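You operate a simulated robot arm through the tools that you are given. There is no shell and no other tool. Be economical: measure what you need, move in short steps, check, and stop when the job is done.

You run a simulated robot arm. Do the job below in one go: nothing can be reset, and whatever is moved stays where it is left.

TASK
Put the tub labelled "bearing" from the top of the steel bench on the top shelf of the wire rack and the tub marked "chain" on the top of the fridge. Turn the fridge dial to 1. Open the washer drawer. Any order will do.

The check looks at the end state, three seconds after you hand in, the way a careful person would. Anything else that was tipped, shoved, dropped, spilled or broken makes it a failure.

THE ROBOT
A 6-joint arm with a fingered hand on a trunk, on a base that drives. Base frame: it is fixed to the floor where the robot stands at the start and does not move with it; the origin is under the middle of the robot, x ahead of it, y to its left, z up; the surface under the hand at the start is at about z = 800. Readings come in mm, rad, newtons and seconds.
With the tool pointing down near the work surface it reaches from about 240 to 560 mm from the robot's upright axis, wherever it stands. Its first joint turns from -2.897 to 2.897 rad. Places, roughly: fridge dial [400, 700, 1200]; top of the fridge [700, 500, 1300]; top shelf of the wire rack [-1800, 1600, 900]; washer drawer [-1100, 1600, 700]. Payload 3.1 kg.
The tool frame sits at the grasp point between the pads (the TCP): z along the fingers, y along the line on which they close. The tips reach 22 mm beyond it. Largest opening 132 mm; the body of the gripper starts 60 mm behind the TCP. The gripper is a hand of 4 fingers: y runs from the thumb to the fingers, the wrist lies at [0, 0, -218] in the tool frame.
Orientation is that of the tool frame in the base frame, as a unit quaternion [x, y, z, w]. With the fingers straight down and closing along the base's y, the tool's x points along the base's -x, its y along +y and its z along -z.

THE INTERFACE
- The arm moves only by the tool move_arm. Its argument "increments" is a list of rows, each a list of 6 numbers: the shift along the tool's x, y, z in units of 30 mm (1.0 is 30 mm), then the turn, a rotation vector about the tool's x, y, z in units of 5 degrees (1.0 is 5 degrees). In form: [[x, y, z, wx, wy, wz], ...]. A call has 1 to 20 rows; each row shifts and turns the commanded pose from where the row before left it, along the tool's axes as they then stand. A call with a number of a shift or a turn outside -1 to 1 is refused whole. A row lasts 0.2 s, in which the tool goes at most 50 mm and 0.15 rad; a call with a longer step from one row to the next is refused whole. Where a pose cannot be reached the arm comes as near as it can. A force on the tool above 40 N (or 10 N above the force at the start of the call, whichever is more), or a blocked arm, ends the call early, and 0.2 s more pass. In this call time passes only in rows, and 0.2 s behind the last. The reply holds the time, the measured pose of the TCP, the force on the tool along the base axes, the opening and the grip force, in the units named above and with some noise, with the torque about the TCP (base axes, N m) and any sound that the robot's microphone picked up, and new pictures: "views" is both (left out), scene, wrist or none.
- Cameras (640 x 400 px; columns grow to the right, rows downward): "scene" is now at [21.5, 177.8, 1510.7]; the picture's right is [0.33, -0.94, 0.00], its down [-0.58, -0.20, -0.79] and it looks along [0.75, 0.26, -0.61] (base axes); focal length 220 px, centre (320, 200). "wrist" rides on the gripper at [53, -53, -84] in the tool frame; the picture's right is [0.71, 0.71, 0.00], its down [-0.53, 0.53, -0.67] and it looks along [-0.47, 0.47, 0.74] (tool axes); focal length 247 px, centre (320, 200). There is no depth. A picture from a camera that has moved, and an enlarged one, comes with that camera's place and axes in the base frame and with its lens.
- raise_lower(by): slides the trunk up (or, below 0, down) by that many mm; the arm and the scene camera ride with it, the base frame stays. It gives what a move gives, with no picture.
- roll_base(legs): drives the robot by 1 to 6 legs, each [ahead, left, turn to the left] in mm, mm and rad, along the robot's own axes; the way and the turn of a leg run together, so that a leg with both is an arc; at most 1500 mm and 3.142 rad a leg. The arm and the cameras ride along, it lands a little off, and it stops where it bumps. It gives what a move gives, and a new picture of the scene camera.
- set_fingers(finger1, finger2, finger3, thumb_bend): sets how far each is bent, from 0 (flat) to 1 (curled in); at 0.3 the hand is open as for a grip, at 0.7 the pads meet at the TCP. One left out holds its place. A second passes; each finger stops where it meets its share of the squeeze, and holds until it gets a number again. It is the only way to open and close the hand. It gives what a move gives, with no picture; readings hold the bend of each and the force on the fingers (four entries, about 0 where the hand has none), thumb and palm.
- head_to(pan, tilt): turns the head with the scene camera to pan (to the left, within 2.705 rad either way) and tilt (down, from -0.506 to 1.204), counted from straight ahead of the robot. It gives what a move gives, and a new picture of the scene camera.
- close_up(camera, box): a new picture of the part [left, top, right, bottom] of that camera's present view, enlarged. It takes no simulated time.
- hand_in(): hands the job in; it is judged then, once.

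Work in short steps. Places have to be worked out from the pictures, the camera data and where the tool is seen: move nearer, look again, correct. Check each grasp and each placing, and mend what went wrong. You have 165 turns and 260 pictures in all, those below and enlarged ones among them. Open the gripper and draw the arm clear of the work before you hand the job in, unless the task says otherwise; then end with one line.

The tools are called as a command line: name --pt "numbers of a row" for each row, then --argument value for the rest, lists and objects as JSON in quotes. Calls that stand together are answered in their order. move_arm: Moves the arm, as the interface text tells. Its arguments: {"type":"object","properties":{"increments":{"type":"array","items":{"type":"array","items":{"type":"number"}}},"views":{"type":"string","enum":["both","scene","wrist","none"]}},"required":["increments"]} The other tools are called the same way: raise_lower (by) slides the trunk up or down; set_fingers (finger1, finger2, finger3, thumb_bend) moves the fingers one by one; roll_base (legs) drives the base; head_to (pan, tilt) turns the head that bears the scene camera; close_up (camera, box) takes an enlarged picture of a part of a camera's view; hand_in () hands the job in.

At the start:

```text
t: 0.0
tcp_pos: [450.2, 48.8, 1150.3]
tcp_rot: [-0.001, 1.0, 0.0, 0.0]
ft_force: [-0.9, -0.9, -0.6]
moment: [0.01, 0.03, 0.03]
width: 131.7
finger_force: 0.1
shape: jaw
bend: [0.3, 0.3, 0.3, 0.3]
finger forces: [0.1, 0.0, 0.1, 0.0, 0.1, 0.0]
trunk travel left (down, up): [-175.0, 211.0]
robot x, y, heading: [-3.3, 1.4, 0.0]
head pan, tilt: [0.335, 0.654]
```

scene: 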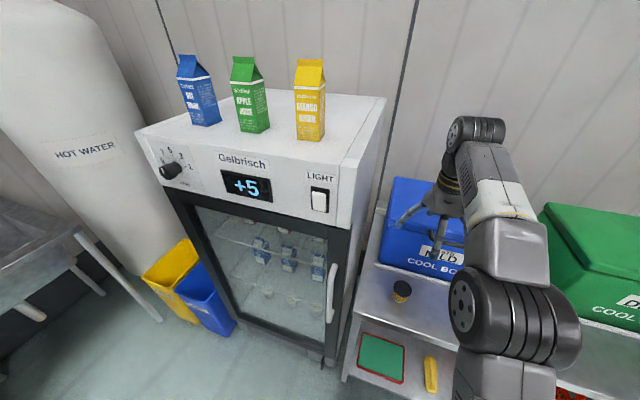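
wrist: 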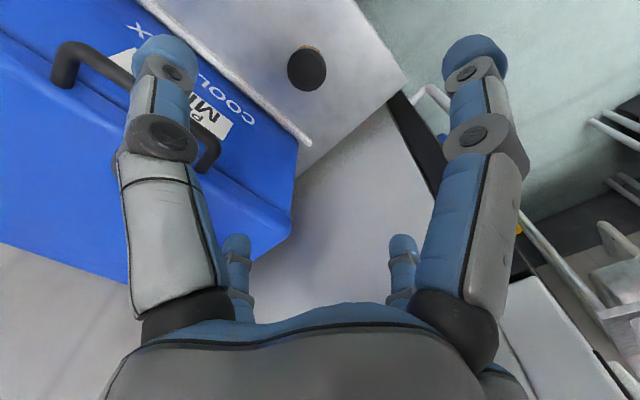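

The first picture shows the fridge with its dial at front left. I look around for the steel bench, the tubs, the rack and the washer.

head_to --pan -0.5 --tilt 0.65

head_to --pan 1.3 --tilt 0.5

head_to --pan 2.4 --tilt 0.4

```text
t: 1.2
tcp_pos: [450.4, 48.6, 1148.1]
tcp_rot: [0.0, 1.0, -0.001, 0.0]
ft_force: [-0.4, -0.2, 0.5]
moment: [0.01, 0.03, 0.0]
width: 132.0
finger_force: 0.1
shape: jaw
bend: [0.3, 0.3, 0.3, 0.3]
finger forces: [0.1, 0.1, 0.0, 0.0, 0.0, 0.1]
trunk travel left (down, up): [-175.0, 211.0]
robot x, y, heading: [-1.8, 1.4, -0.001]
head pan, tilt: [-0.499, 0.649]
camera scene: at [16.0, 107.9, 1511.2], right [-0.48, -0.88, 0.0], down [-0.53, 0.29, -0.8], along [0.7, -0.38, -0.6], focal length 220 px, centre (320, 200)
```

scene: 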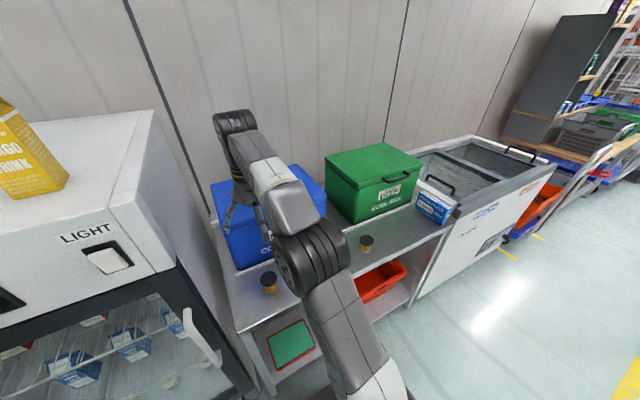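

```text
t: 3.0
tcp_pos: [449.3, 48.5, 1149.6]
tcp_rot: [0.0, 1.0, 0.0, 0.0]
ft_force: [0.4, -0.8, 1.7]
moment: [-0.02, 0.03, 0.03]
width: 132.0
finger_force: 0.0
shape: jaw
bend: [0.3, 0.3, 0.3, 0.3]
finger forces: [0.0, 0.1, 0.0, 0.0, 0.0, 0.1]
trunk travel left (down, up): [-175.0, 211.0]
robot x, y, heading: [1.4, 2.8, 0.003]
head pan, tilt: [1.3, 0.499]
camera scene: at [-35.9, 237.0, 1524.6], right [0.96, -0.27, 0.0], down [-0.13, -0.46, -0.88], along [0.24, 0.85, -0.48], focal length 220 px, centre (320, 200)
```

scene: 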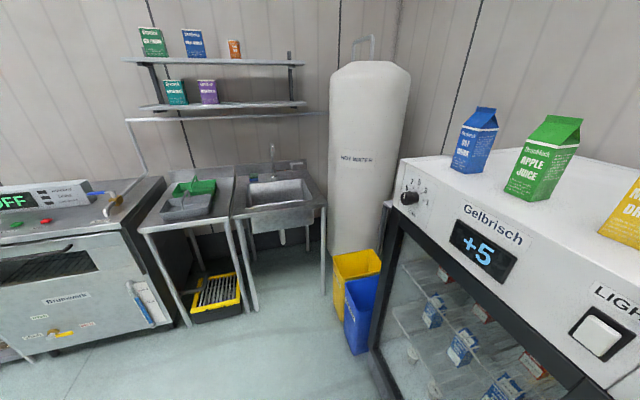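

```text
t: 4.3
tcp_pos: [450.8, 48.3, 1149.7]
tcp_rot: [0.001, 1.0, 0.0, 0.0]
ft_force: [0.4, 0.0, 0.6]
moment: [-0.04, 0.01, 0.0]
width: 132.0
finger_force: 0.0
shape: jaw
bend: [0.3, 0.3, 0.3, 0.3]
finger forces: [0.0, 0.1, 0.0, 0.0, 0.1, 0.0]
trunk travel left (down, up): [-175.0, 211.0]
robot x, y, heading: [-0.6, 1.2, 0.002]
head pan, tilt: [2.4, 0.4]
camera scene: at [-128.5, 212.0, 1533.7], right [0.68, 0.74, 0.0], down [0.29, -0.26, -0.92], along [-0.68, 0.62, -0.39], focal length 220 px, centre (320, 200)
```

scene: 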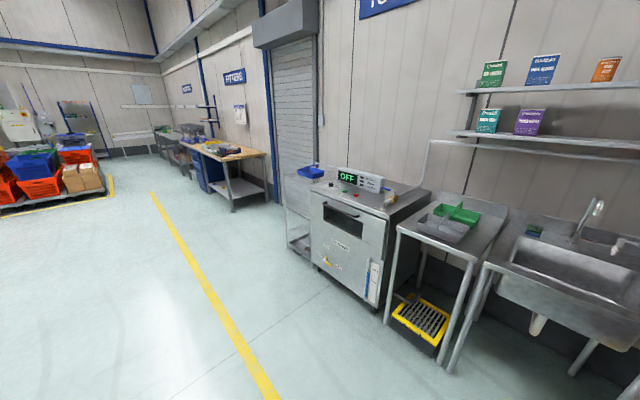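

Two small black-lidded tubs stand on the bench on the right; the washer is behind left, with the wire rack beyond it. I look closer at each.

close_up --camera "scene" --box '[270, 150, 430, 310]'

head_to --pan -0.4 --tilt 0.9

close_up --camera "scene" --box '[200, 120, 440, 270]'

```text
2.50 times, centred on (350, 230) of scene
camera zoom: at [-128.5, 212.0, 1533.7], right [0.68, 0.74, 0.0], down [0.29, -0.26, -0.92], along [-0.68, 0.62, -0.39], focal length 551 px, centre (245, 125)
```

zoom: 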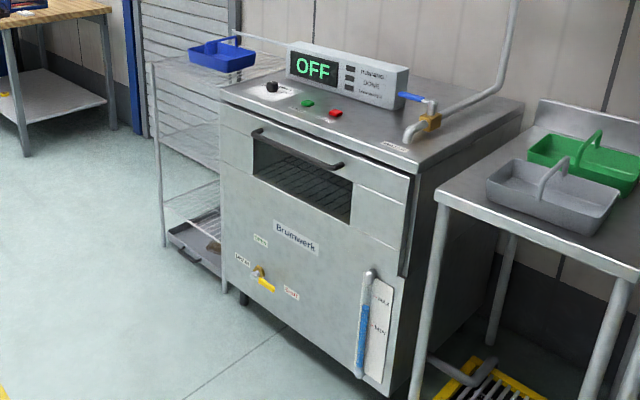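

```text
t: 6.8
tcp_pos: [448.8, 48.5, 1149.7]
tcp_rot: [0.0, 1.0, 0.0, 0.0]
ft_force: [-0.8, -0.2, 0.6]
moment: [-0.01, 0.0, 0.03]
width: 131.9
finger_force: 0.0
shape: jaw
bend: [0.3, 0.3, 0.3, 0.3]
finger forces: [0.0, 0.1, 0.0, 0.0, 0.1, 0.0]
trunk travel left (down, up): [-175.0, 211.0]
robot x, y, heading: [-0.5, -3.0, 0.003]
head pan, tilt: [-0.4, 0.901]
camera scene: at [9.3, 120.0, 1490.7], right [-0.39, -0.92, 0.0], down [-0.72, 0.3, -0.62], along [0.57, -0.24, -0.78], focal length 220 px, centre (320, 200)
```

scene: 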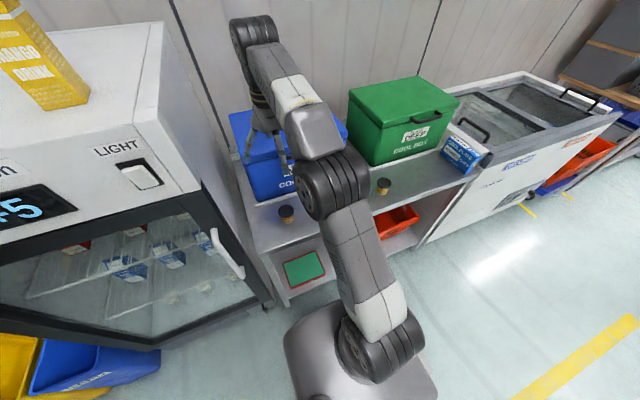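

```text
2.67 times, centred on (320, 195) of scene
camera zoom: at [9.3, 120.0, 1490.7], right [-0.39, -0.92, 0.0], down [-0.72, 0.3, -0.62], along [0.57, -0.24, -0.78], focal length 588 px, centre (320, 213)
```

zoom: 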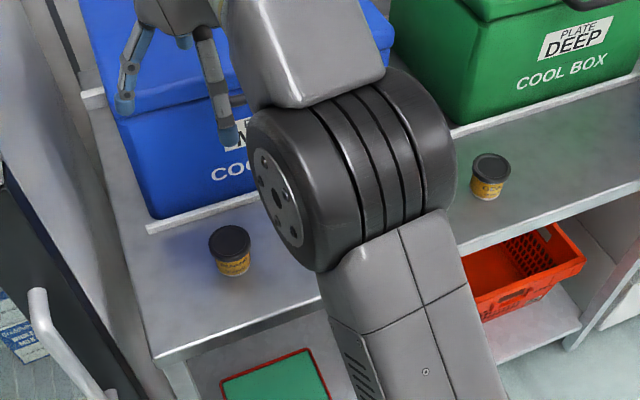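

close_up --camera "scene" --box '[270, 198, 302, 228]'

close_up --camera "scene" --box '[368, 170, 400, 200]'

```text
13.33 times, centred on (286, 213) of scene
camera zoom: at [9.3, 120.0, 1490.7], right [-0.39, -0.92, 0.0], down [-0.72, 0.3, -0.62], along [0.57, -0.24, -0.78], focal length 2938 px, centre (773, 27)
```

zoom: 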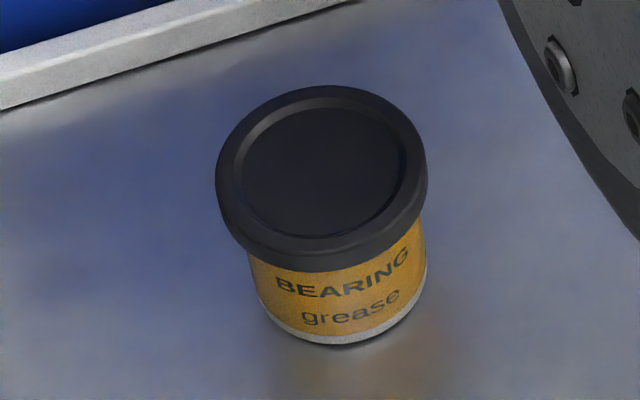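

```text
13.33 times, centred on (384, 185) of scene
camera zoom: at [9.3, 120.0, 1490.7], right [-0.39, -0.92, 0.0], down [-0.72, 0.3, -0.62], along [0.57, -0.24, -0.78], focal length 2938 px, centre (-533, 400)
```

zoom: 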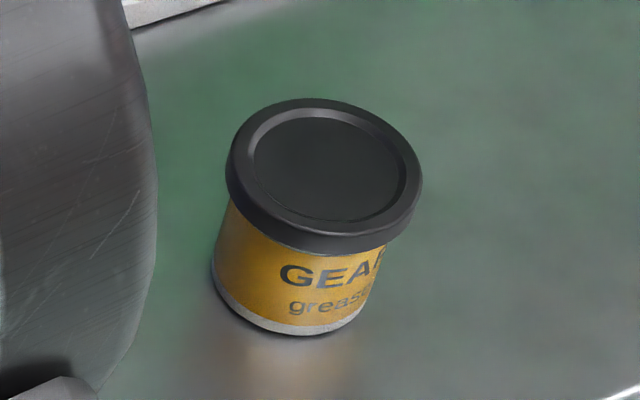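

The near tub is BEARING at about (476, 54) and the right one is GEAR, which must stay put. CHAIN isn't visible yet and may be behind the arm, so I back off and shift right for a different line of sight.

roll_base --legs '[[-150, -300, 0]]'

head_to --pan 0.1 --tilt 0.75

head_to --pan -0.9 --tilt 0.65

```text
t: 8.9
tcp_pos: [297.8, -248.8, 1149.6]
tcp_rot: [0.001, 1.0, 0.0, -0.001]
ft_force: [0.4, -0.2, -0.5]
moment: [-0.02, 0.03, -0.03]
width: 131.8
finger_force: 0.2
shape: jaw
bend: [0.3, 0.3, 0.3, 0.3]
finger forces: [0.1, 0.1, 0.0, 0.1, 0.1, 0.0]
trunk travel left (down, up): [-175.0, 211.0]
robot x, y, heading: [-152.7, -296.4, -0.002]
head pan, tilt: [-0.4, 0.901]
camera scene: at [-143.0, -177.0, 1490.8], right [-0.39, -0.92, 0.0], down [-0.72, 0.31, -0.62], along [0.57, -0.24, -0.78], focal length 220 px, centre (320, 200)
```

scene: 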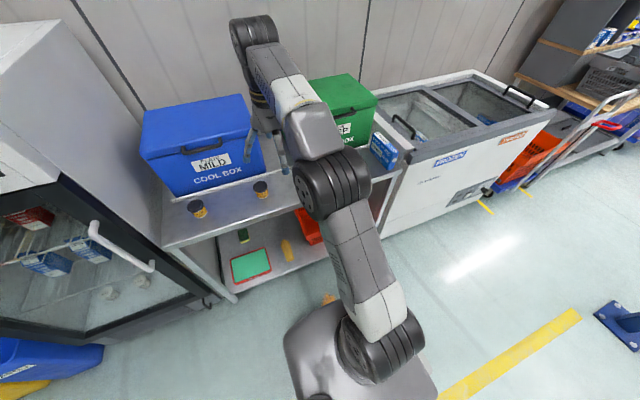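

```text
t: 9.9
tcp_pos: [298.5, -247.9, 1149.1]
tcp_rot: [0.001, 1.0, 0.0, 0.0]
ft_force: [0.5, -0.1, 1.0]
moment: [0.02, 0.01, -0.01]
width: 131.9
finger_force: 0.0
shape: jaw
bend: [0.3, 0.3, 0.3, 0.3]
finger forces: [0.1, 0.0, 0.1, 0.0, 0.0, 0.0]
trunk travel left (down, up): [-175.0, 211.0]
robot x, y, heading: [-150.2, -295.9, 0.002]
head pan, tilt: [0.099, 0.75]
camera scene: at [-129.6, -138.5, 1502.6], right [0.1, -1.0, 0.0], down [-0.68, -0.07, -0.73], along [0.73, 0.07, -0.68], focal length 220 px, centre (320, 200)
```

scene: 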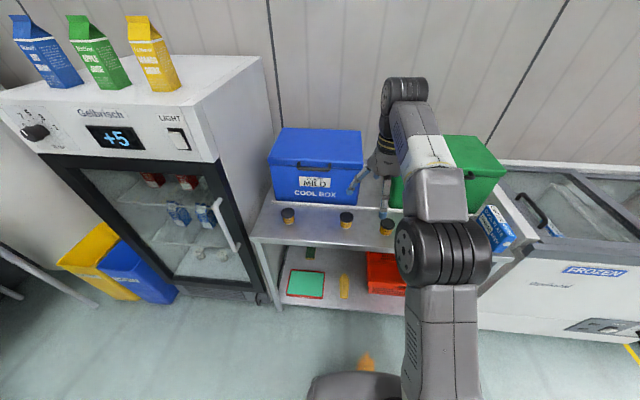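

```text
t: 11.2
tcp_pos: [297.9, -247.8, 1149.2]
tcp_rot: [0.001, 1.0, 0.0, 0.0]
ft_force: [0.2, -0.1, 0.2]
moment: [0.0, -0.02, 0.0]
width: 131.9
finger_force: 0.0
shape: jaw
bend: [0.3, 0.3, 0.3, 0.3]
finger forces: [0.0, 0.0, 0.1, 0.0, 0.0, 0.0]
trunk travel left (down, up): [-175.0, 211.0]
robot x, y, heading: [-151.6, -297.4, -0.003]
head pan, tilt: [-0.901, 0.649]
camera scene: at [-158.1, -214.6, 1511.2], right [-0.78, -0.62, 0.0], down [-0.38, 0.47, -0.8], along [0.49, -0.62, -0.6], focal length 220 px, centre (320, 200)
```

scene: 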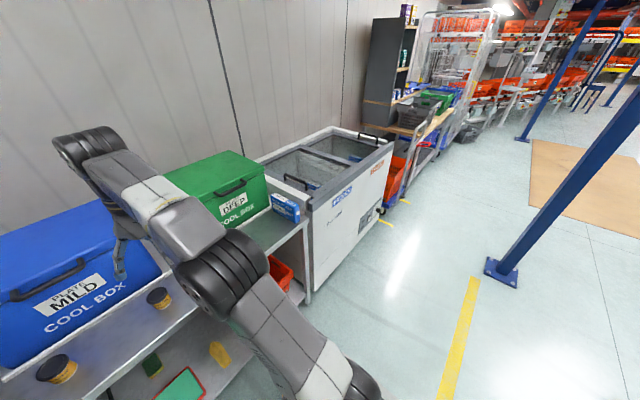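

A row of tubs stands along the bench front; I turn back to the middle view and read their labels.

head_to --pan 0.1 --tilt 0.75

close_up --camera "scene" --box '[270, 190, 410, 278]'

close_up --camera "scene" --box '[330, 205, 362, 225]'

```text
t: 12.4
tcp_pos: [298.6, -247.3, 1149.2]
tcp_rot: [0.0, 1.0, 0.0, -0.001]
ft_force: [-0.1, -0.2, 0.8]
moment: [-0.04, 0.02, -0.01]
width: 131.8
finger_force: 0.0
shape: jaw
bend: [0.3, 0.3, 0.3, 0.3]
finger forces: [0.1, 0.0, 0.0, 0.1, 0.1, 0.0]
trunk travel left (down, up): [-175.0, 211.0]
robot x, y, heading: [-154.7, -296.7, -0.007]
head pan, tilt: [0.099, 0.75]
camera scene: at [-129.5, -138.5, 1502.6], right [0.1, -1.0, 0.0], down [-0.68, -0.07, -0.73], along [0.73, 0.07, -0.68], focal length 220 px, centre (320, 200)
```

scene: 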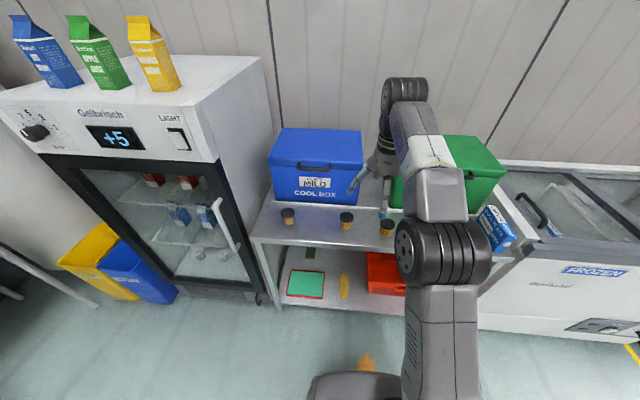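

```text
4.55 times, centred on (340, 234) of scene
camera zoom: at [-129.5, -138.5, 1502.6], right [0.1, -1.0, 0.0], down [-0.68, -0.07, -0.73], along [0.73, 0.07, -0.68], focal length 1002 px, centre (229, 46)
```

zoom: 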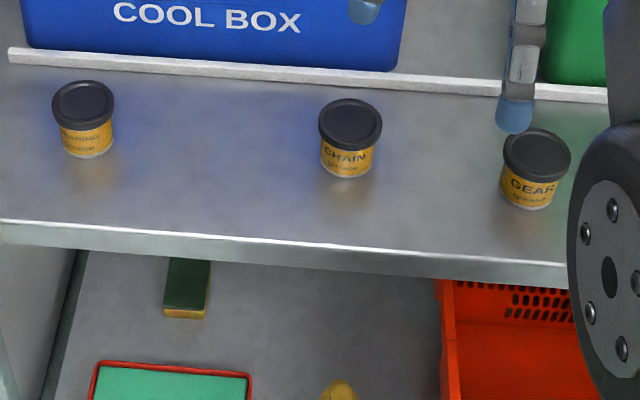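

```text
16.00 times, centred on (346, 215) of scene
camera zoom: at [-129.5, -138.5, 1502.6], right [0.1, -1.0, 0.0], down [-0.68, -0.07, -0.73], along [0.73, 0.07, -0.68], focal length 3525 px, centre (-96, -40)
```

zoom: 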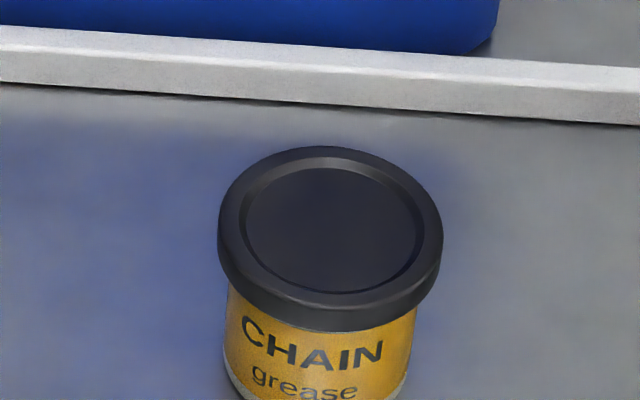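

The tubs are BEARING ≈(475,54), CHAIN ≈(474,-185) and GEAR ≈(455,-344), with tops at about z 855. I'll do CHAIN first: drive so the hand is over it and check with the wrist camera.

roll_base --legs '[[153, 62, 0]]'

move_arm --pt "-0.5 0 1 0 0 0" --pt "-0.3 0 1 0 0 0" --pt "0 0 1 0 0 0" --pt "0 0 1 0 0 0" --pt "0 0 1 0 0 0" --views "wrist"

```text
t: 13.9
tcp_pos: [450.8, -185.5, 1149.9]
tcp_rot: [0.0, 1.0, 0.0, -0.001]
ft_force: [0.1, 0.0, -0.1]
moment: [-0.04, 0.04, -0.01]
width: 131.9
finger_force: 0.0
shape: jaw
bend: [0.3, 0.3, 0.3, 0.3]
finger forces: [0.0, 0.0, 0.0, 0.0, 0.1, 0.1]
trunk travel left (down, up): [-175.0, 211.0]
robot x, y, heading: [3.9, -231.9, -0.004]
head pan, tilt: [0.099, 0.75]
camera scene: at [24.0, -75.7, 1502.5], right [0.1, -0.99, 0.0], down [-0.68, -0.07, -0.73], along [0.73, 0.07, -0.68], focal length 220 px, centre (320, 200)
```

scene: 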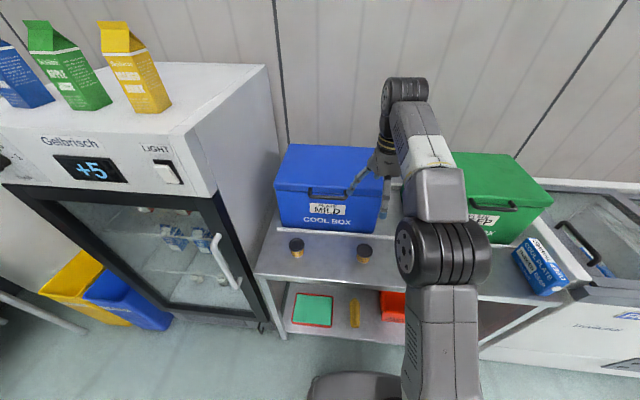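

```text
t: 15.1
tcp_pos: [475.3, -185.6, 999.8]
tcp_rot: [0.001, 1.0, 0.0, 0.0]
ft_force: [0.2, -0.3, -0.2]
moment: [0.0, 0.0, 0.01]
width: 131.8
finger_force: 0.1
shape: jaw
bend: [0.3, 0.3, 0.3, 0.3]
finger forces: [0.0, 0.1, 0.0, 0.1, 0.0, 0.0]
trunk travel left (down, up): [-175.0, 211.0]
robot x, y, heading: [2.5, -236.5, 0.004]
head pan, tilt: [0.099, 0.75]
camera wrist: at [422.4, -239.6, 1082.3], right [-0.71, 0.71, 0.0], down [0.53, 0.53, 0.67], along [0.47, 0.47, -0.74], focal length 247 px, centre (320, 200)
```

wrist: 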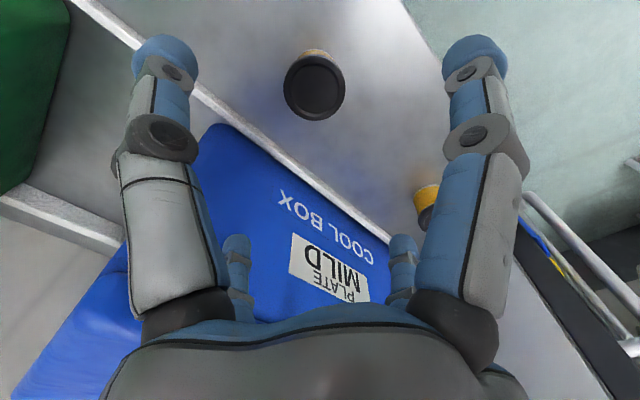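

The wrist view puts the CHAIN lid at about (475,-193), so I shift 7 mm in -y while going down, then look again.

move_arm --pt "0 -0.25 1 0 0 0" --pt "0 0 1 0 0 0" --pt "0 0 0.7 0 0 0" --views "both"

```text
t: 15.9
tcp_pos: [473.4, -193.1, 917.5]
tcp_rot: [0.0, 1.0, 0.0, 0.0]
ft_force: [-0.1, -0.3, 0.3]
moment: [0.02, 0.02, 0.05]
width: 132.0
finger_force: 0.1
shape: jaw
bend: [0.3, 0.3, 0.3, 0.3]
finger forces: [0.1, 0.1, 0.0, 0.1, 0.0, 0.0]
trunk travel left (down, up): [-175.0, 211.0]
robot x, y, heading: [-1.0, -234.6, 0.005]
head pan, tilt: [0.099, 0.75]
camera scene: at [22.7, -76.4, 1502.6], right [0.1, -0.99, 0.0], down [-0.68, -0.07, -0.73], along [0.73, 0.07, -0.68], focal length 220 px, centre (320, 200)
camera wrist: at [421.3, -246.8, 1001.9], right [-0.71, 0.71, 0.0], down [0.53, 0.53, 0.67], along [0.47, 0.47, -0.74], focal length 247 px, centre (320, 200)
```

scene: 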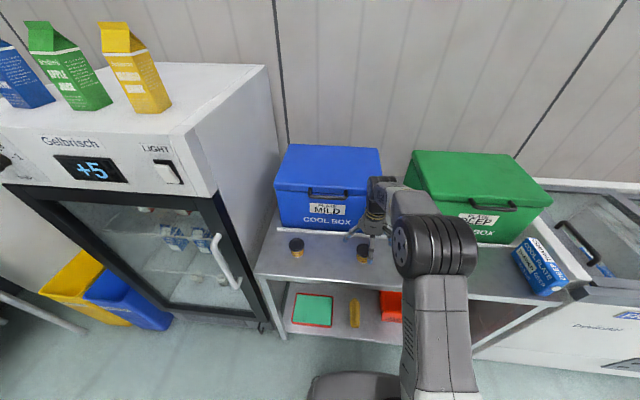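
wrist: 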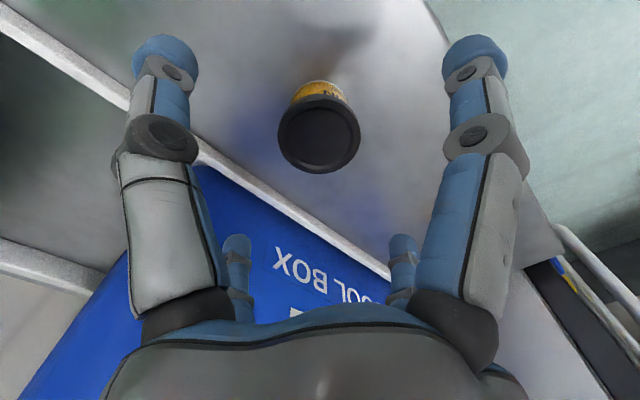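

Now centred: the lid is at (474,-194) under the TCP. I go down to about z 834 and close.

move_arm --pt "0 0 1 0 0 0" --pt "0 0 1 0 0 0" --pt "0 0 0.8 0 0 0" --views "wrist"

set_fingers --finger1 0.7 --finger2 0.7 --finger3 0.7 --thumb_bend 0.7

move_arm --pt "0 0 -0.6 0 0 0" --pt "0 0 -0.6 0 0 0" --views "both"

```text
t: 16.7
tcp_pos: [474.3, -190.7, 835.6]
tcp_rot: [0.0, 1.0, 0.0, 0.0]
ft_force: [0.3, 1.2, 0.4]
moment: [0.03, -0.01, -0.01]
width: 131.9
finger_force: 0.0
shape: jaw
bend: [0.3, 0.3, 0.3, 0.3]
finger forces: [0.0, 0.0, 0.0, 0.0, 0.1, 0.0]
trunk travel left (down, up): [-175.0, 211.0]
robot x, y, heading: [-1.2, -232.8, 0.001]
head pan, tilt: [0.099, 0.75]
camera wrist: at [421.2, -245.4, 918.7], right [-0.71, 0.71, 0.0], down [0.53, 0.53, 0.67], along [0.47, 0.47, -0.74], focal length 247 px, centre (320, 200)
```

wrist: 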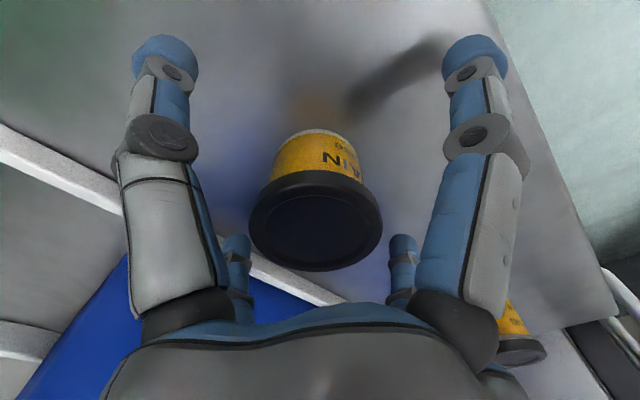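

```text
t: 17.7
tcp_pos: [473.3, -192.0, 836.1]
tcp_rot: [0.0, 1.0, 0.0, 0.0]
ft_force: [0.3, 0.7, 0.2]
moment: [-0.01, 0.01, 0.0]
width: 21.5
finger_force: 19.7
shape: fingers
bend: [0.58, 0.56, 0.56, 0.6]
finger forces: [8.5, 9.5, 8.9, 0.0, 12.5, 0.0]
trunk travel left (down, up): [-175.0, 211.0]
robot x, y, heading: [0.3, -233.6, -0.004]
head pan, tilt: [0.099, 0.75]
```

```text
t: 18.3
tcp_pos: [474.0, -192.6, 872.1]
tcp_rot: [0.001, 1.0, 0.001, 0.001]
ft_force: [0.1, 0.3, -0.8]
moment: [-0.02, -0.01, 0.01]
width: 21.8
finger_force: 19.5
shape: fingers
bend: [0.58, 0.56, 0.56, 0.6]
finger forces: [8.7, 9.4, 9.1, 0.0, 12.5, 0.0]
trunk travel left (down, up): [-175.0, 211.0]
robot x, y, heading: [-0.7, -235.2, -0.004]
head pan, tilt: [0.099, 0.75]
camera scene: at [22.3, -76.4, 1502.6], right [0.1, -0.99, 0.0], down [-0.68, -0.07, -0.73], along [0.73, 0.07, -0.68], focal length 220 px, centre (320, 200)
camera wrist: at [420.2, -246.9, 954.5], right [-0.71, 0.71, 0.0], down [0.53, 0.53, 0.67], along [0.47, 0.47, -0.74], focal length 247 px, centre (320, 200)
```

scene: 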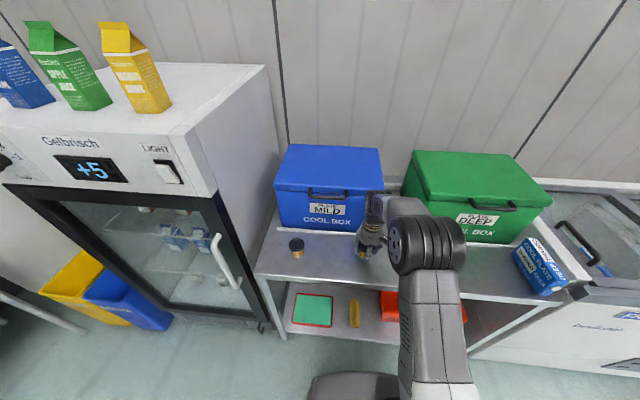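
wrist: 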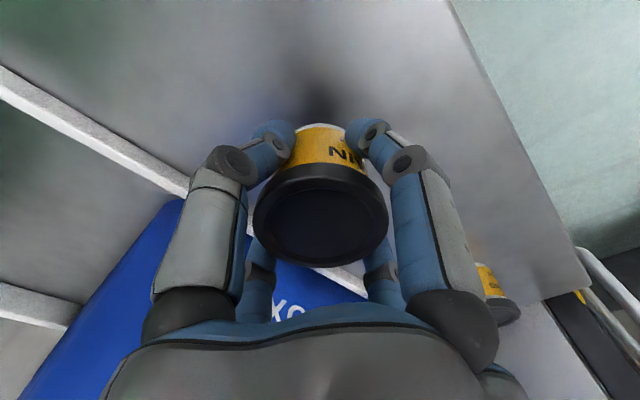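

CHAIN is held by all fingers with its bottom about 36 mm under the TCP. I lift clear, raise the trunk fully and look at the fridge top.

move_arm --pt "0 0 -1 0 0 0" --pt "0 0 -1 0 0 0" --pt "0 0 -1 0 0 0" --pt "0 0 -1 0 0 0" --pt "0 0 -1 0 0 0" --pt "0 0 -1 0 0 0" --pt "0.3 0 -1 0 0 0" --pt "0.3 0 -1 0 0 0" --pt "0.3 0 -1 0 0 0" --pt "0 0 -0.6 0 0 0" --views "none"

raise_lower --by 210

head_to --pan 0.5 --tilt 0.6

```text
t: 20.5
tcp_pos: [448.0, -191.0, 1160.3]
tcp_rot: [-0.001, 1.0, 0.0, 0.001]
ft_force: [-0.5, -0.2, -1.2]
moment: [0.0, 0.03, -0.02]
width: 21.3
finger_force: 19.7
shape: fingers
bend: [0.59, 0.56, 0.56, 0.6]
finger forces: [8.5, 9.8, 9.0, 0.0, 12.3, 0.0]
trunk travel left (down, up): [-175.0, 211.0]
robot x, y, heading: [-0.8, -230.8, 0.003]
head pan, tilt: [0.099, 0.75]
```

```text
t: 22.7
tcp_pos: [446.6, -191.7, 1370.3]
tcp_rot: [-0.001, 1.0, 0.0, 0.0]
ft_force: [0.4, -0.2, -1.1]
moment: [-0.02, 0.02, 0.0]
width: 21.2
finger_force: 20.0
shape: fingers
bend: [0.59, 0.56, 0.56, 0.6]
finger forces: [8.5, 9.9, 9.1, 0.0, 12.3, 0.0]
trunk travel left (down, up): [-385.0, 1.0]
robot x, y, heading: [-0.4, -236.5, -0.002]
head pan, tilt: [0.099, 0.75]
```

```text
t: 23.6
tcp_pos: [447.2, -191.6, 1368.0]
tcp_rot: [0.0, 1.0, 0.0, -0.001]
ft_force: [0.2, 0.2, -0.9]
moment: [-0.03, -0.01, 0.01]
width: 21.6
finger_force: 19.8
shape: fingers
bend: [0.59, 0.56, 0.56, 0.6]
finger forces: [8.5, 9.9, 9.0, 0.0, 12.3, 0.0]
trunk travel left (down, up): [-385.0, 1.0]
robot x, y, heading: [-1.4, -235.4, -0.0]
head pan, tilt: [0.499, 0.6]
camera scene: at [17.7, -42.4, 1724.7], right [0.48, -0.88, 0.0], down [-0.5, -0.27, -0.82], along [0.72, 0.39, -0.57], focal length 220 px, centre (320, 200)
```

scene: 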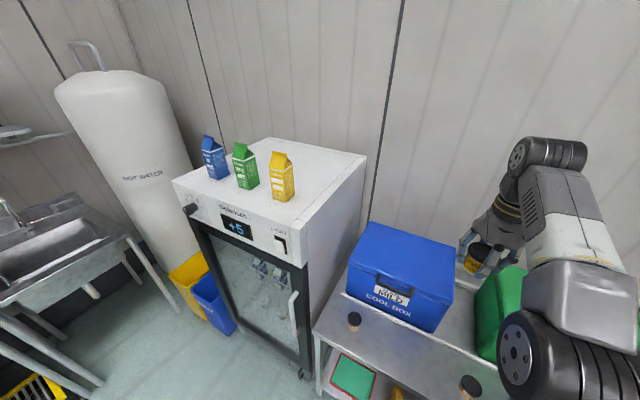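

The fridge top behind the cartons is free. I zoom in to measure the cartons and corners.

close_up --camera "scene" --box '[160, 125, 380, 263]'

```text
2.90 times, centred on (270, 194) of scene
camera zoom: at [17.7, -42.4, 1724.7], right [0.48, -0.88, 0.0], down [-0.5, -0.27, -0.82], along [0.72, 0.39, -0.57], focal length 639 px, centre (465, 217)
```

zoom: 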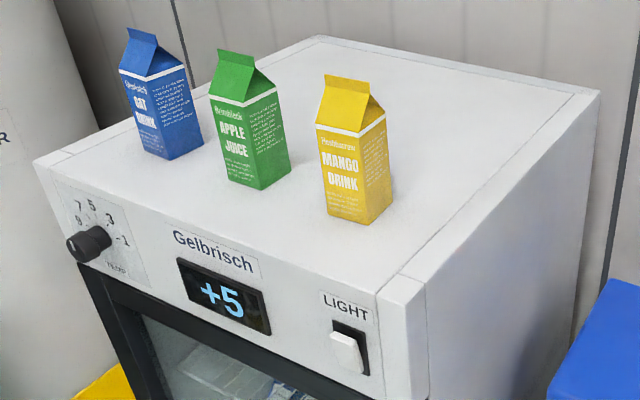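

Target on the fridge top: about (630,325), behind and right of the yellow carton (x 494–552, y 349–403). I test how far the arm reaches at this height, in free space.

move_arm --pt "-1 0 0 0 0 0" --pt "-1 0 0 0 0 0" --pt "-1 0 0 0 0 0" --pt "-1 0 0 0 0 0" --pt "-1 0 0 0 0 0" --pt "-1 0 0 0 0 0" --views "scene"

```text
t: 25.0
tcp_pos: [503.2, -199.5, 1301.0]
tcp_rot: [0.0, 1.0, 0.0, -0.001]
ft_force: [0.2, -0.6, -1.6]
moment: [0.0, -0.02, 0.01]
width: 21.5
finger_force: 20.3
shape: fingers
bend: [0.59, 0.56, 0.56, 0.6]
finger forces: [8.5, 9.8, 9.1, 0.0, 12.2, 0.0]
out of reach, approached as far as the arm can: row 1, 2, 3, 4, 5, 6
trunk travel left (down, up): [-385.0, 1.0]
robot x, y, heading: [-2.3, -235.9, 0.004]
head pan, tilt: [0.499, 0.6]
camera scene: at [18.5, -42.3, 1724.7], right [0.48, -0.88, 0.0], down [-0.5, -0.27, -0.82], along [0.72, 0.4, -0.57], focal length 220 px, centre (320, 200)
```

scene: 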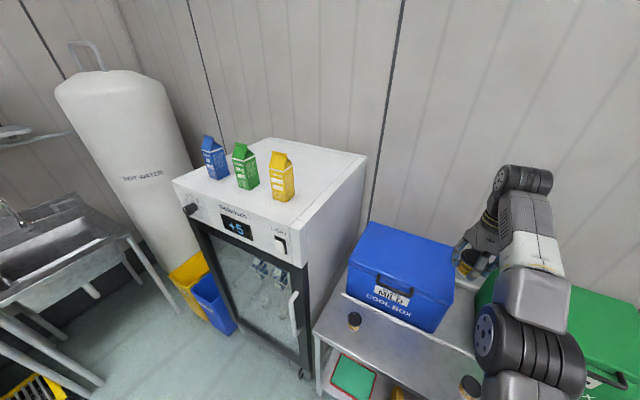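

At this height a straight-down tool only reaches about r 480, so the base must stand close. I look down to see how much floor space the base has.

move_arm --pt "1 0 0 0 0 0" --pt "1 0 0 0 0 0" --pt "1 0 0 0 0 0" --pt "1 0 0 0 0 0" --pt "1 0 0 0 0 0" --pt "1 0 0 0 0 0" --views "none"

head_to --pan 0.3 --tilt 1.2

```text
t: 26.4
tcp_pos: [319.0, -201.1, 1302.2]
tcp_rot: [-0.001, 1.0, 0.001, 0.001]
ft_force: [-0.5, 1.0, -1.4]
moment: [-0.01, -0.02, -0.03]
width: 21.1
finger_force: 19.2
shape: fingers
bend: [0.59, 0.56, 0.56, 0.6]
finger forces: [8.2, 9.8, 8.9, 0.1, 12.1, 0.1]
trunk travel left (down, up): [-385.0, 1.0]
robot x, y, heading: [-1.5, -236.7, 0.003]
head pan, tilt: [0.499, 0.6]
```

```text
t: 27.4
tcp_pos: [322.0, -199.9, 1302.2]
tcp_rot: [0.0, 1.0, 0.0, 0.0]
ft_force: [1.1, 1.0, -1.3]
moment: [0.0, 0.04, -0.01]
width: 21.1
finger_force: 19.2
shape: fingers
bend: [0.59, 0.56, 0.56, 0.6]
finger forces: [8.2, 9.8, 8.9, 0.0, 12.2, 0.0]
trunk travel left (down, up): [-385.0, 1.0]
robot x, y, heading: [-1.4, -232.6, 0.0]
head pan, tilt: [0.3, 1.201]
camera scene: at [-6.8, -68.0, 1680.2], right [0.3, -0.95, 0.0], down [-0.89, -0.28, -0.36], along [0.35, 0.11, -0.93], focal length 220 px, centre (320, 200)
```

scene: 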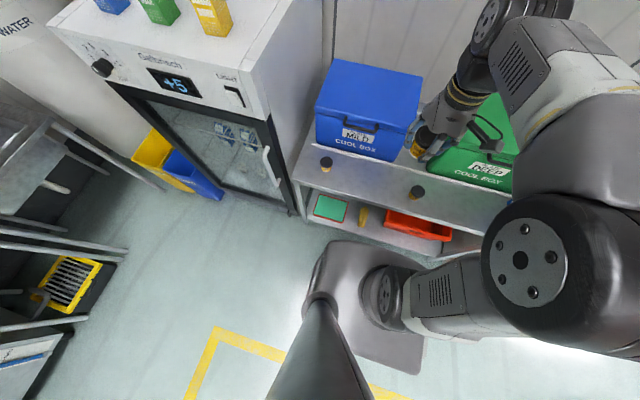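

The base front looks to be within about 280 mm of the axis. A hand tilted 20° outward would gain reach, so I test that in free air: tilt 20°, z about 1350, and extend to r 555.

move_arm --pt "0 0 -0.8 0 -1 0" --pt "0 0 -0.8 0 -1 0" --pt "0 0 0 0 -1 0" --pt "0 0 0 0 -1 0" --pt "-0.94 0 0.342 0 0 0" --pt "-0.94 0 0.342 0 0 0" --pt "-0.94 0 0.342 0 0 0" --pt "-0.94 0 0.342 0 0 0" --pt "-0.94 0 0.342 0 0 0" --pt "-0.94 0 0.342 0 0 0" --pt "-0.94 0 0.342 0 0 0" --pt "-0.75 0 0.27 0 0 0" --views "scene"

```text
t: 30.0
tcp_pos: [555.5, -199.5, 1347.1]
tcp_rot: [0.0, 0.985, 0.001, 0.171]
ft_force: [0.7, 0.1, -1.7]
moment: [-0.02, -0.01, -0.01]
width: 21.0
finger_force: 19.2
shape: fingers
bend: [0.59, 0.56, 0.56, 0.6]
finger forces: [8.2, 10.2, 8.6, 0.0, 12.0, 0.0]
trunk travel left (down, up): [-385.0, 1.0]
robot x, y, heading: [-1.0, -231.3, -0.003]
head pan, tilt: [0.3, 1.201]
camera scene: at [-4.1, -68.0, 1680.1], right [0.3, -0.96, 0.0], down [-0.89, -0.28, -0.36], along [0.34, 0.11, -0.93], focal length 220 px, centre (320, 200)
```

scene: 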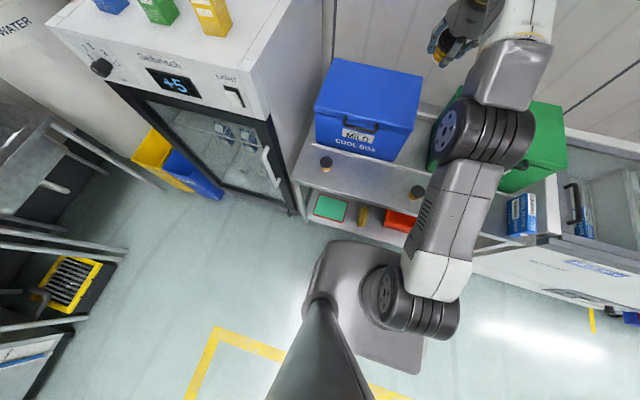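

Reach is enough with 20° tilt (r 556 at z 1347). I return to the bench to set CHAIN down at its old spot and regrasp it with the hand tilted 20°.

move_arm --pt "0.94 0 -0.342 0 1 0" --pt "0.94 0 -0.25 0 1 0" --pt "0.94 0 -0.18 0 1 0" --pt "0 0 0 0 1 0" --pt "0 0.24 0 0 0 0" --views "none"

raise_lower --by -210

```text
t: 31.2
tcp_pos: [464.8, -194.1, 1349.9]
tcp_rot: [0.0, 1.0, 0.0, 0.0]
ft_force: [-0.5, -0.4, -0.9]
moment: [0.0, -0.02, 0.03]
width: 20.9
finger_force: 19.6
shape: fingers
bend: [0.59, 0.56, 0.56, 0.6]
finger forces: [8.1, 10.1, 8.8, 0.1, 12.0, 0.1]
trunk travel left (down, up): [-385.0, 1.0]
robot x, y, heading: [1.1, -234.9, -0.001]
head pan, tilt: [0.3, 1.201]
```

```text
t: 33.4
tcp_pos: [465.7, -193.1, 1141.1]
tcp_rot: [0.0, 1.0, 0.0, 0.0]
ft_force: [0.0, 0.0, -1.0]
moment: [0.0, 0.0, -0.02]
width: 20.6
finger_force: 19.4
shape: fingers
bend: [0.59, 0.56, 0.56, 0.6]
finger forces: [8.2, 10.1, 8.8, 0.0, 11.9, 0.1]
trunk travel left (down, up): [-175.0, 211.0]
robot x, y, heading: [-0.3, -235.1, -0.004]
head pan, tilt: [0.3, 1.201]
```

I lower 303 mm back to the bench, slowing at the end.

move_arm --pt "-0.15 0 1 0 0 0" --pt "0 0 1 0 0 0" --pt "0 0 1 0 0 0" --pt "0 0 1 0 0 0" --pt "0 0 1 0 0 0" --pt "0 0 1 0 0 0" --pt "0 0 1 0 0 0" --pt "0 0 1 0 0 0" --pt "0 0 1 0 0 0" --pt "0 0 0.7 0 0 0" --pt "0 0 0.25 0 0 0" --pt "0 0 0.15 0 0 0" --views "wrist"

```text
t: 36.0
tcp_pos: [467.9, -193.6, 837.5]
tcp_rot: [-0.001, 1.0, 0.0, 0.0]
ft_force: [-0.1, -0.3, -1.0]
moment: [-0.02, 0.02, 0.02]
width: 20.5
finger_force: 19.3
shape: fingers
bend: [0.59, 0.56, 0.56, 0.6]
finger forces: [8.1, 10.3, 8.8, 0.0, 12.0, 0.1]
trunk travel left (down, up): [-175.0, 211.0]
robot x, y, heading: [1.4, -233.9, 0.003]
head pan, tilt: [0.3, 1.201]
camera wrist: at [417.1, -247.6, 920.4], right [-0.71, 0.71, 0.0], down [0.53, 0.53, 0.67], along [0.47, 0.47, -0.74], focal length 247 px, centre (320, 200)
```

wrist: 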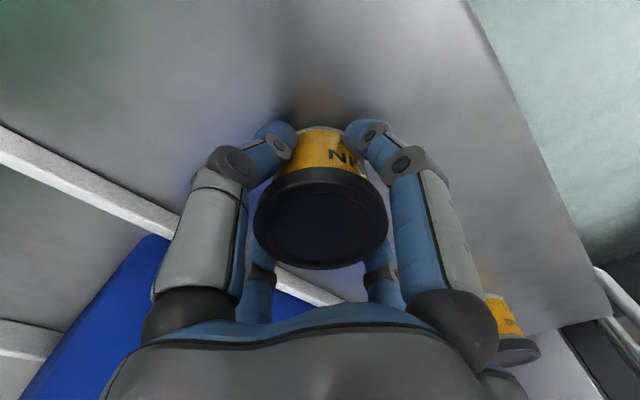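

No contact yet; I lower a few mm more in tiny steps.

move_arm --pt "0 0 0.05 0 0 0" --pt "0 0 0.05 0 0 0" --views "none"

move_arm --pt "0 0 0.05 0 0 0" --views "none"

```text
t: 36.6
tcp_pos: [470.3, -194.3, 835.7]
tcp_rot: [-0.001, 1.0, 0.0, 0.0]
ft_force: [-0.7, 0.0, 0.6]
moment: [0.02, 0.01, 0.01]
width: 20.6
finger_force: 19.8
shape: fingers
bend: [0.59, 0.56, 0.56, 0.6]
finger forces: [8.1, 10.2, 8.7, 0.0, 12.0, 0.0]
trunk travel left (down, up): [-175.0, 211.0]
robot x, y, heading: [3.4, -231.1, -0.001]
head pan, tilt: [0.3, 1.201]
```

```text
t: 37.0
tcp_pos: [470.9, -193.6, 834.1]
tcp_rot: [0.0, 1.0, -0.001, 0.001]
ft_force: [-0.4, -1.3, 6.3]
moment: [0.05, 0.01, -0.01]
width: 20.4
finger_force: 19.5
shape: fingers
bend: [0.59, 0.56, 0.56, 0.6]
finger forces: [8.3, 10.2, 8.7, 0.1, 12.5, 0.0]
trunk travel left (down, up): [-175.0, 211.0]
robot x, y, heading: [1.0, -235.0, 0.0]
head pan, tilt: [0.3, 1.201]
```

Contact (6 N) at z ≈ 835. I open to 0.42, rise 7 mm while tilting 20° about the TCP, and check.

set_fingers --finger1 0.42 --finger2 0.42 --finger3 0.42 --thumb_bend 0.42

move_arm --pt "0 0 -0.13 0 -1 0" --pt "0 0 -0.13 0 -1 0" --pt "0 0 0 0 -1 0" --pt "0 0 0 0 -1 0" --views "both"

```text
t: 38.0
tcp_pos: [470.9, -193.0, 833.2]
tcp_rot: [-0.001, 1.0, 0.001, 0.0]
ft_force: [-0.4, 0.3, 0.7]
moment: [-0.01, -0.01, 0.02]
width: 59.6
finger_force: 0.1
shape: fingers
bend: [0.42, 0.42, 0.42, 0.42]
finger forces: [0.0, 0.1, 0.0, 0.0, 0.0, 0.1]
trunk travel left (down, up): [-175.0, 211.0]
robot x, y, heading: [-1.2, -232.8, -0.003]
head pan, tilt: [0.3, 1.201]
```

```text
t: 39.0
tcp_pos: [469.1, -193.9, 844.6]
tcp_rot: [-0.001, 0.984, 0.001, 0.177]
ft_force: [-6.1, -0.9, 28.6]
moment: [-0.07, 1.59, 0.06]
width: 61.2
finger_force: 14.8
shape: fingers
bend: [0.39, 0.42, 0.42, 0.42]
finger forces: [28.8, 0.0, 0.0, 0.1, 0.1, 0.0]
trunk travel left (down, up): [-175.0, 211.0]
robot x, y, heading: [-0.6, -232.6, -0.0]
head pan, tilt: [0.3, 1.201]
camera scene: at [-10.8, -68.6, 1471.2], right [0.3, -0.96, 0.0], down [-0.89, -0.28, -0.36], along [0.35, 0.11, -0.93], focal length 220 px, centre (320, 200)
camera wrist: at [389.7, -247.7, 904.9], right [-0.66, 0.71, -0.25], down [0.26, 0.53, 0.81], along [0.7, 0.47, -0.53], focal length 247 px, centre (320, 200)
```

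scene: 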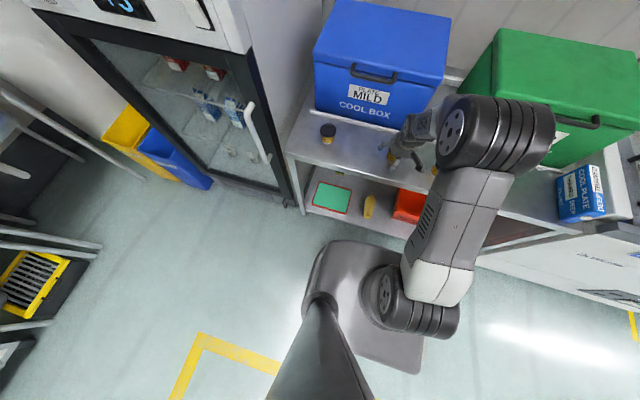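
wrist: 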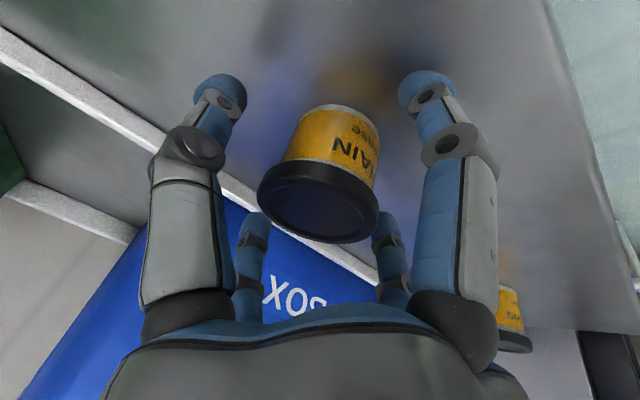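

Finger 1 (the rear one) touches the bench (28 N). I rise 6 mm, then close with all fingers.

move_arm --pt "-0.07 0 -0.19 0 0 0" --views "none"

set_fingers --finger1 0.5

set_fingers --finger1 0.7 --finger2 0.7 --finger3 0.7 --thumb_bend 0.7

move_arm --pt "-0.1 0 -0.28 0 0 0" --pt "-0.342 0 -0.94 0 0 0" --views "wrist"

```text
t: 39.4
tcp_pos: [469.7, -192.0, 847.2]
tcp_rot: [0.0, 0.985, 0.0, 0.173]
ft_force: [0.0, -0.5, 0.6]
moment: [-0.01, 0.0, 0.03]
width: 60.0
finger_force: 0.1
shape: fingers
bend: [0.42, 0.42, 0.42, 0.42]
finger forces: [0.0, 0.1, 0.1, 0.0, 0.0, 0.0]
trunk travel left (down, up): [-175.0, 211.0]
robot x, y, heading: [0.6, -237.1, -0.003]
head pan, tilt: [0.3, 1.201]
```

```text
t: 40.4
tcp_pos: [469.9, -192.8, 848.2]
tcp_rot: [-0.001, 0.985, 0.0, 0.174]
ft_force: [-0.4, 0.5, 0.3]
moment: [-0.07, 0.0, 0.01]
width: 51.3
finger_force: 0.0
shape: fingers
bend: [0.5, 0.42, 0.42, 0.42]
finger forces: [0.0, 0.0, 0.0, 0.0, 0.0, 0.1]
trunk travel left (down, up): [-175.0, 211.0]
robot x, y, heading: [-0.7, -234.2, -0.005]
head pan, tilt: [0.3, 1.201]
```

```text
t: 41.4
tcp_pos: [470.8, -192.6, 848.0]
tcp_rot: [0.0, 0.985, -0.001, 0.173]
ft_force: [-1.5, -1.4, 3.4]
moment: [-0.02, 0.13, -0.01]
width: 21.5
finger_force: 21.6
shape: fingers
bend: [0.58, 0.56, 0.52, 0.6]
finger forces: [8.5, 9.9, 10.6, 0.0, 13.2, 0.0]
trunk travel left (down, up): [-175.0, 211.0]
robot x, y, heading: [2.7, -232.5, 0.001]
head pan, tilt: [0.3, 1.201]
```

```text
t: 42.0
tcp_pos: [469.9, -192.4, 886.5]
tcp_rot: [0.0, 0.985, 0.0, 0.173]
ft_force: [-0.2, 0.5, -1.0]
moment: [-0.01, 0.01, 0.01]
width: 21.5
finger_force: 19.6
shape: fingers
bend: [0.59, 0.56, 0.53, 0.6]
finger forces: [7.2, 9.8, 9.3, 0.0, 13.0, 0.0]
trunk travel left (down, up): [-175.0, 211.0]
robot x, y, heading: [0.4, -235.3, 0.004]
head pan, tilt: [0.3, 1.201]
camera wrist: at [391.2, -246.7, 946.8], right [-0.67, 0.71, -0.24], down [0.27, 0.53, 0.81], along [0.7, 0.47, -0.54], focal length 247 px, centre (320, 200)
```

wrist: 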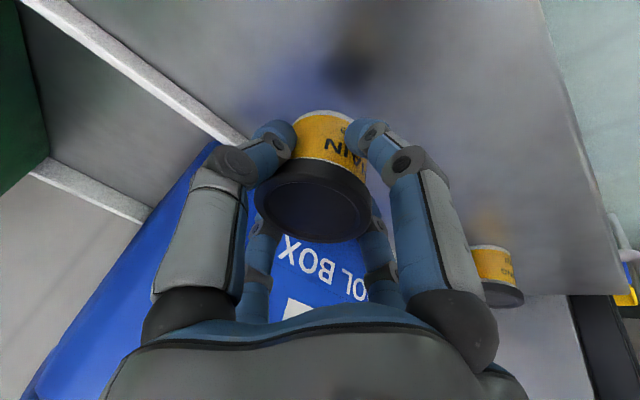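

CHAIN is held upright with the hand tilted; its bottom is about 48 mm below the TCP. I raise the arm and trunk.

move_arm --pt "-0.342 0 -0.94 0 0 0" --pt "-0.342 0 -0.94 0 0 0" --pt "-0.342 0 -0.94 0 0 0" --pt "-0.342 0 -0.94 0 0 0" --pt "-0.342 0 -0.94 0 0 0" --pt "-0.342 0 -0.94 0 0 0" --pt "-0.342 0 -0.94 0 0 0" --pt "-0.342 0 -0.94 0 0 0" --pt "-0.342 0 -0.94 0 0 0" --pt "-0.1 0 -0.28 0 0 0" --views "none"

raise_lower --by 210

head_to --pan 0.7 --tilt 0.7

```text
t: 44.2
tcp_pos: [469.8, -192.7, 1166.6]
tcp_rot: [0.001, 0.985, -0.001, 0.174]
ft_force: [0.2, 0.2, -0.6]
moment: [0.02, -0.01, 0.02]
width: 21.2
finger_force: 19.0
shape: fingers
bend: [0.59, 0.56, 0.53, 0.6]
finger forces: [7.1, 10.0, 9.0, 0.0, 13.0, 0.0]
trunk travel left (down, up): [-175.0, 211.0]
robot x, y, heading: [-2.4, -238.6, 0.002]
head pan, tilt: [0.3, 1.201]
```

```text
t: 46.5
tcp_pos: [469.7, -192.7, 1374.6]
tcp_rot: [0.0, 0.985, 0.0, 0.174]
ft_force: [0.2, 0.4, -2.0]
moment: [0.0, 0.03, -0.03]
width: 21.0
finger_force: 20.0
shape: fingers
bend: [0.59, 0.56, 0.53, 0.6]
finger forces: [7.2, 10.1, 9.1, 0.0, 13.0, 0.0]
trunk travel left (down, up): [-385.0, 1.0]
robot x, y, heading: [-1.9, -237.6, 0.002]
head pan, tilt: [0.3, 1.201]
```

```text
t: 47.4
tcp_pos: [469.2, -193.5, 1375.5]
tcp_rot: [-0.001, 0.985, 0.0, 0.174]
ft_force: [-0.7, -0.1, -1.1]
moment: [-0.01, 0.04, 0.04]
width: 20.8
finger_force: 19.0
shape: fingers
bend: [0.59, 0.56, 0.53, 0.6]
finger forces: [7.1, 10.1, 8.9, 0.0, 13.0, 0.0]
trunk travel left (down, up): [-385.0, 1.0]
robot x, y, heading: [0.5, -230.8, -0.0]
head pan, tilt: [0.7, 0.7]
camera scene: at [5.0, -30.0, 1716.0], right [0.64, -0.76, 0.0], down [-0.49, -0.42, -0.76], along [0.58, 0.49, -0.64], focal length 220 px, centre (320, 200)
```

scene: 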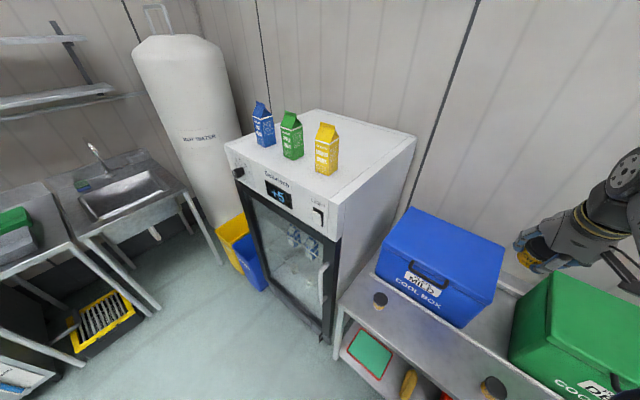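

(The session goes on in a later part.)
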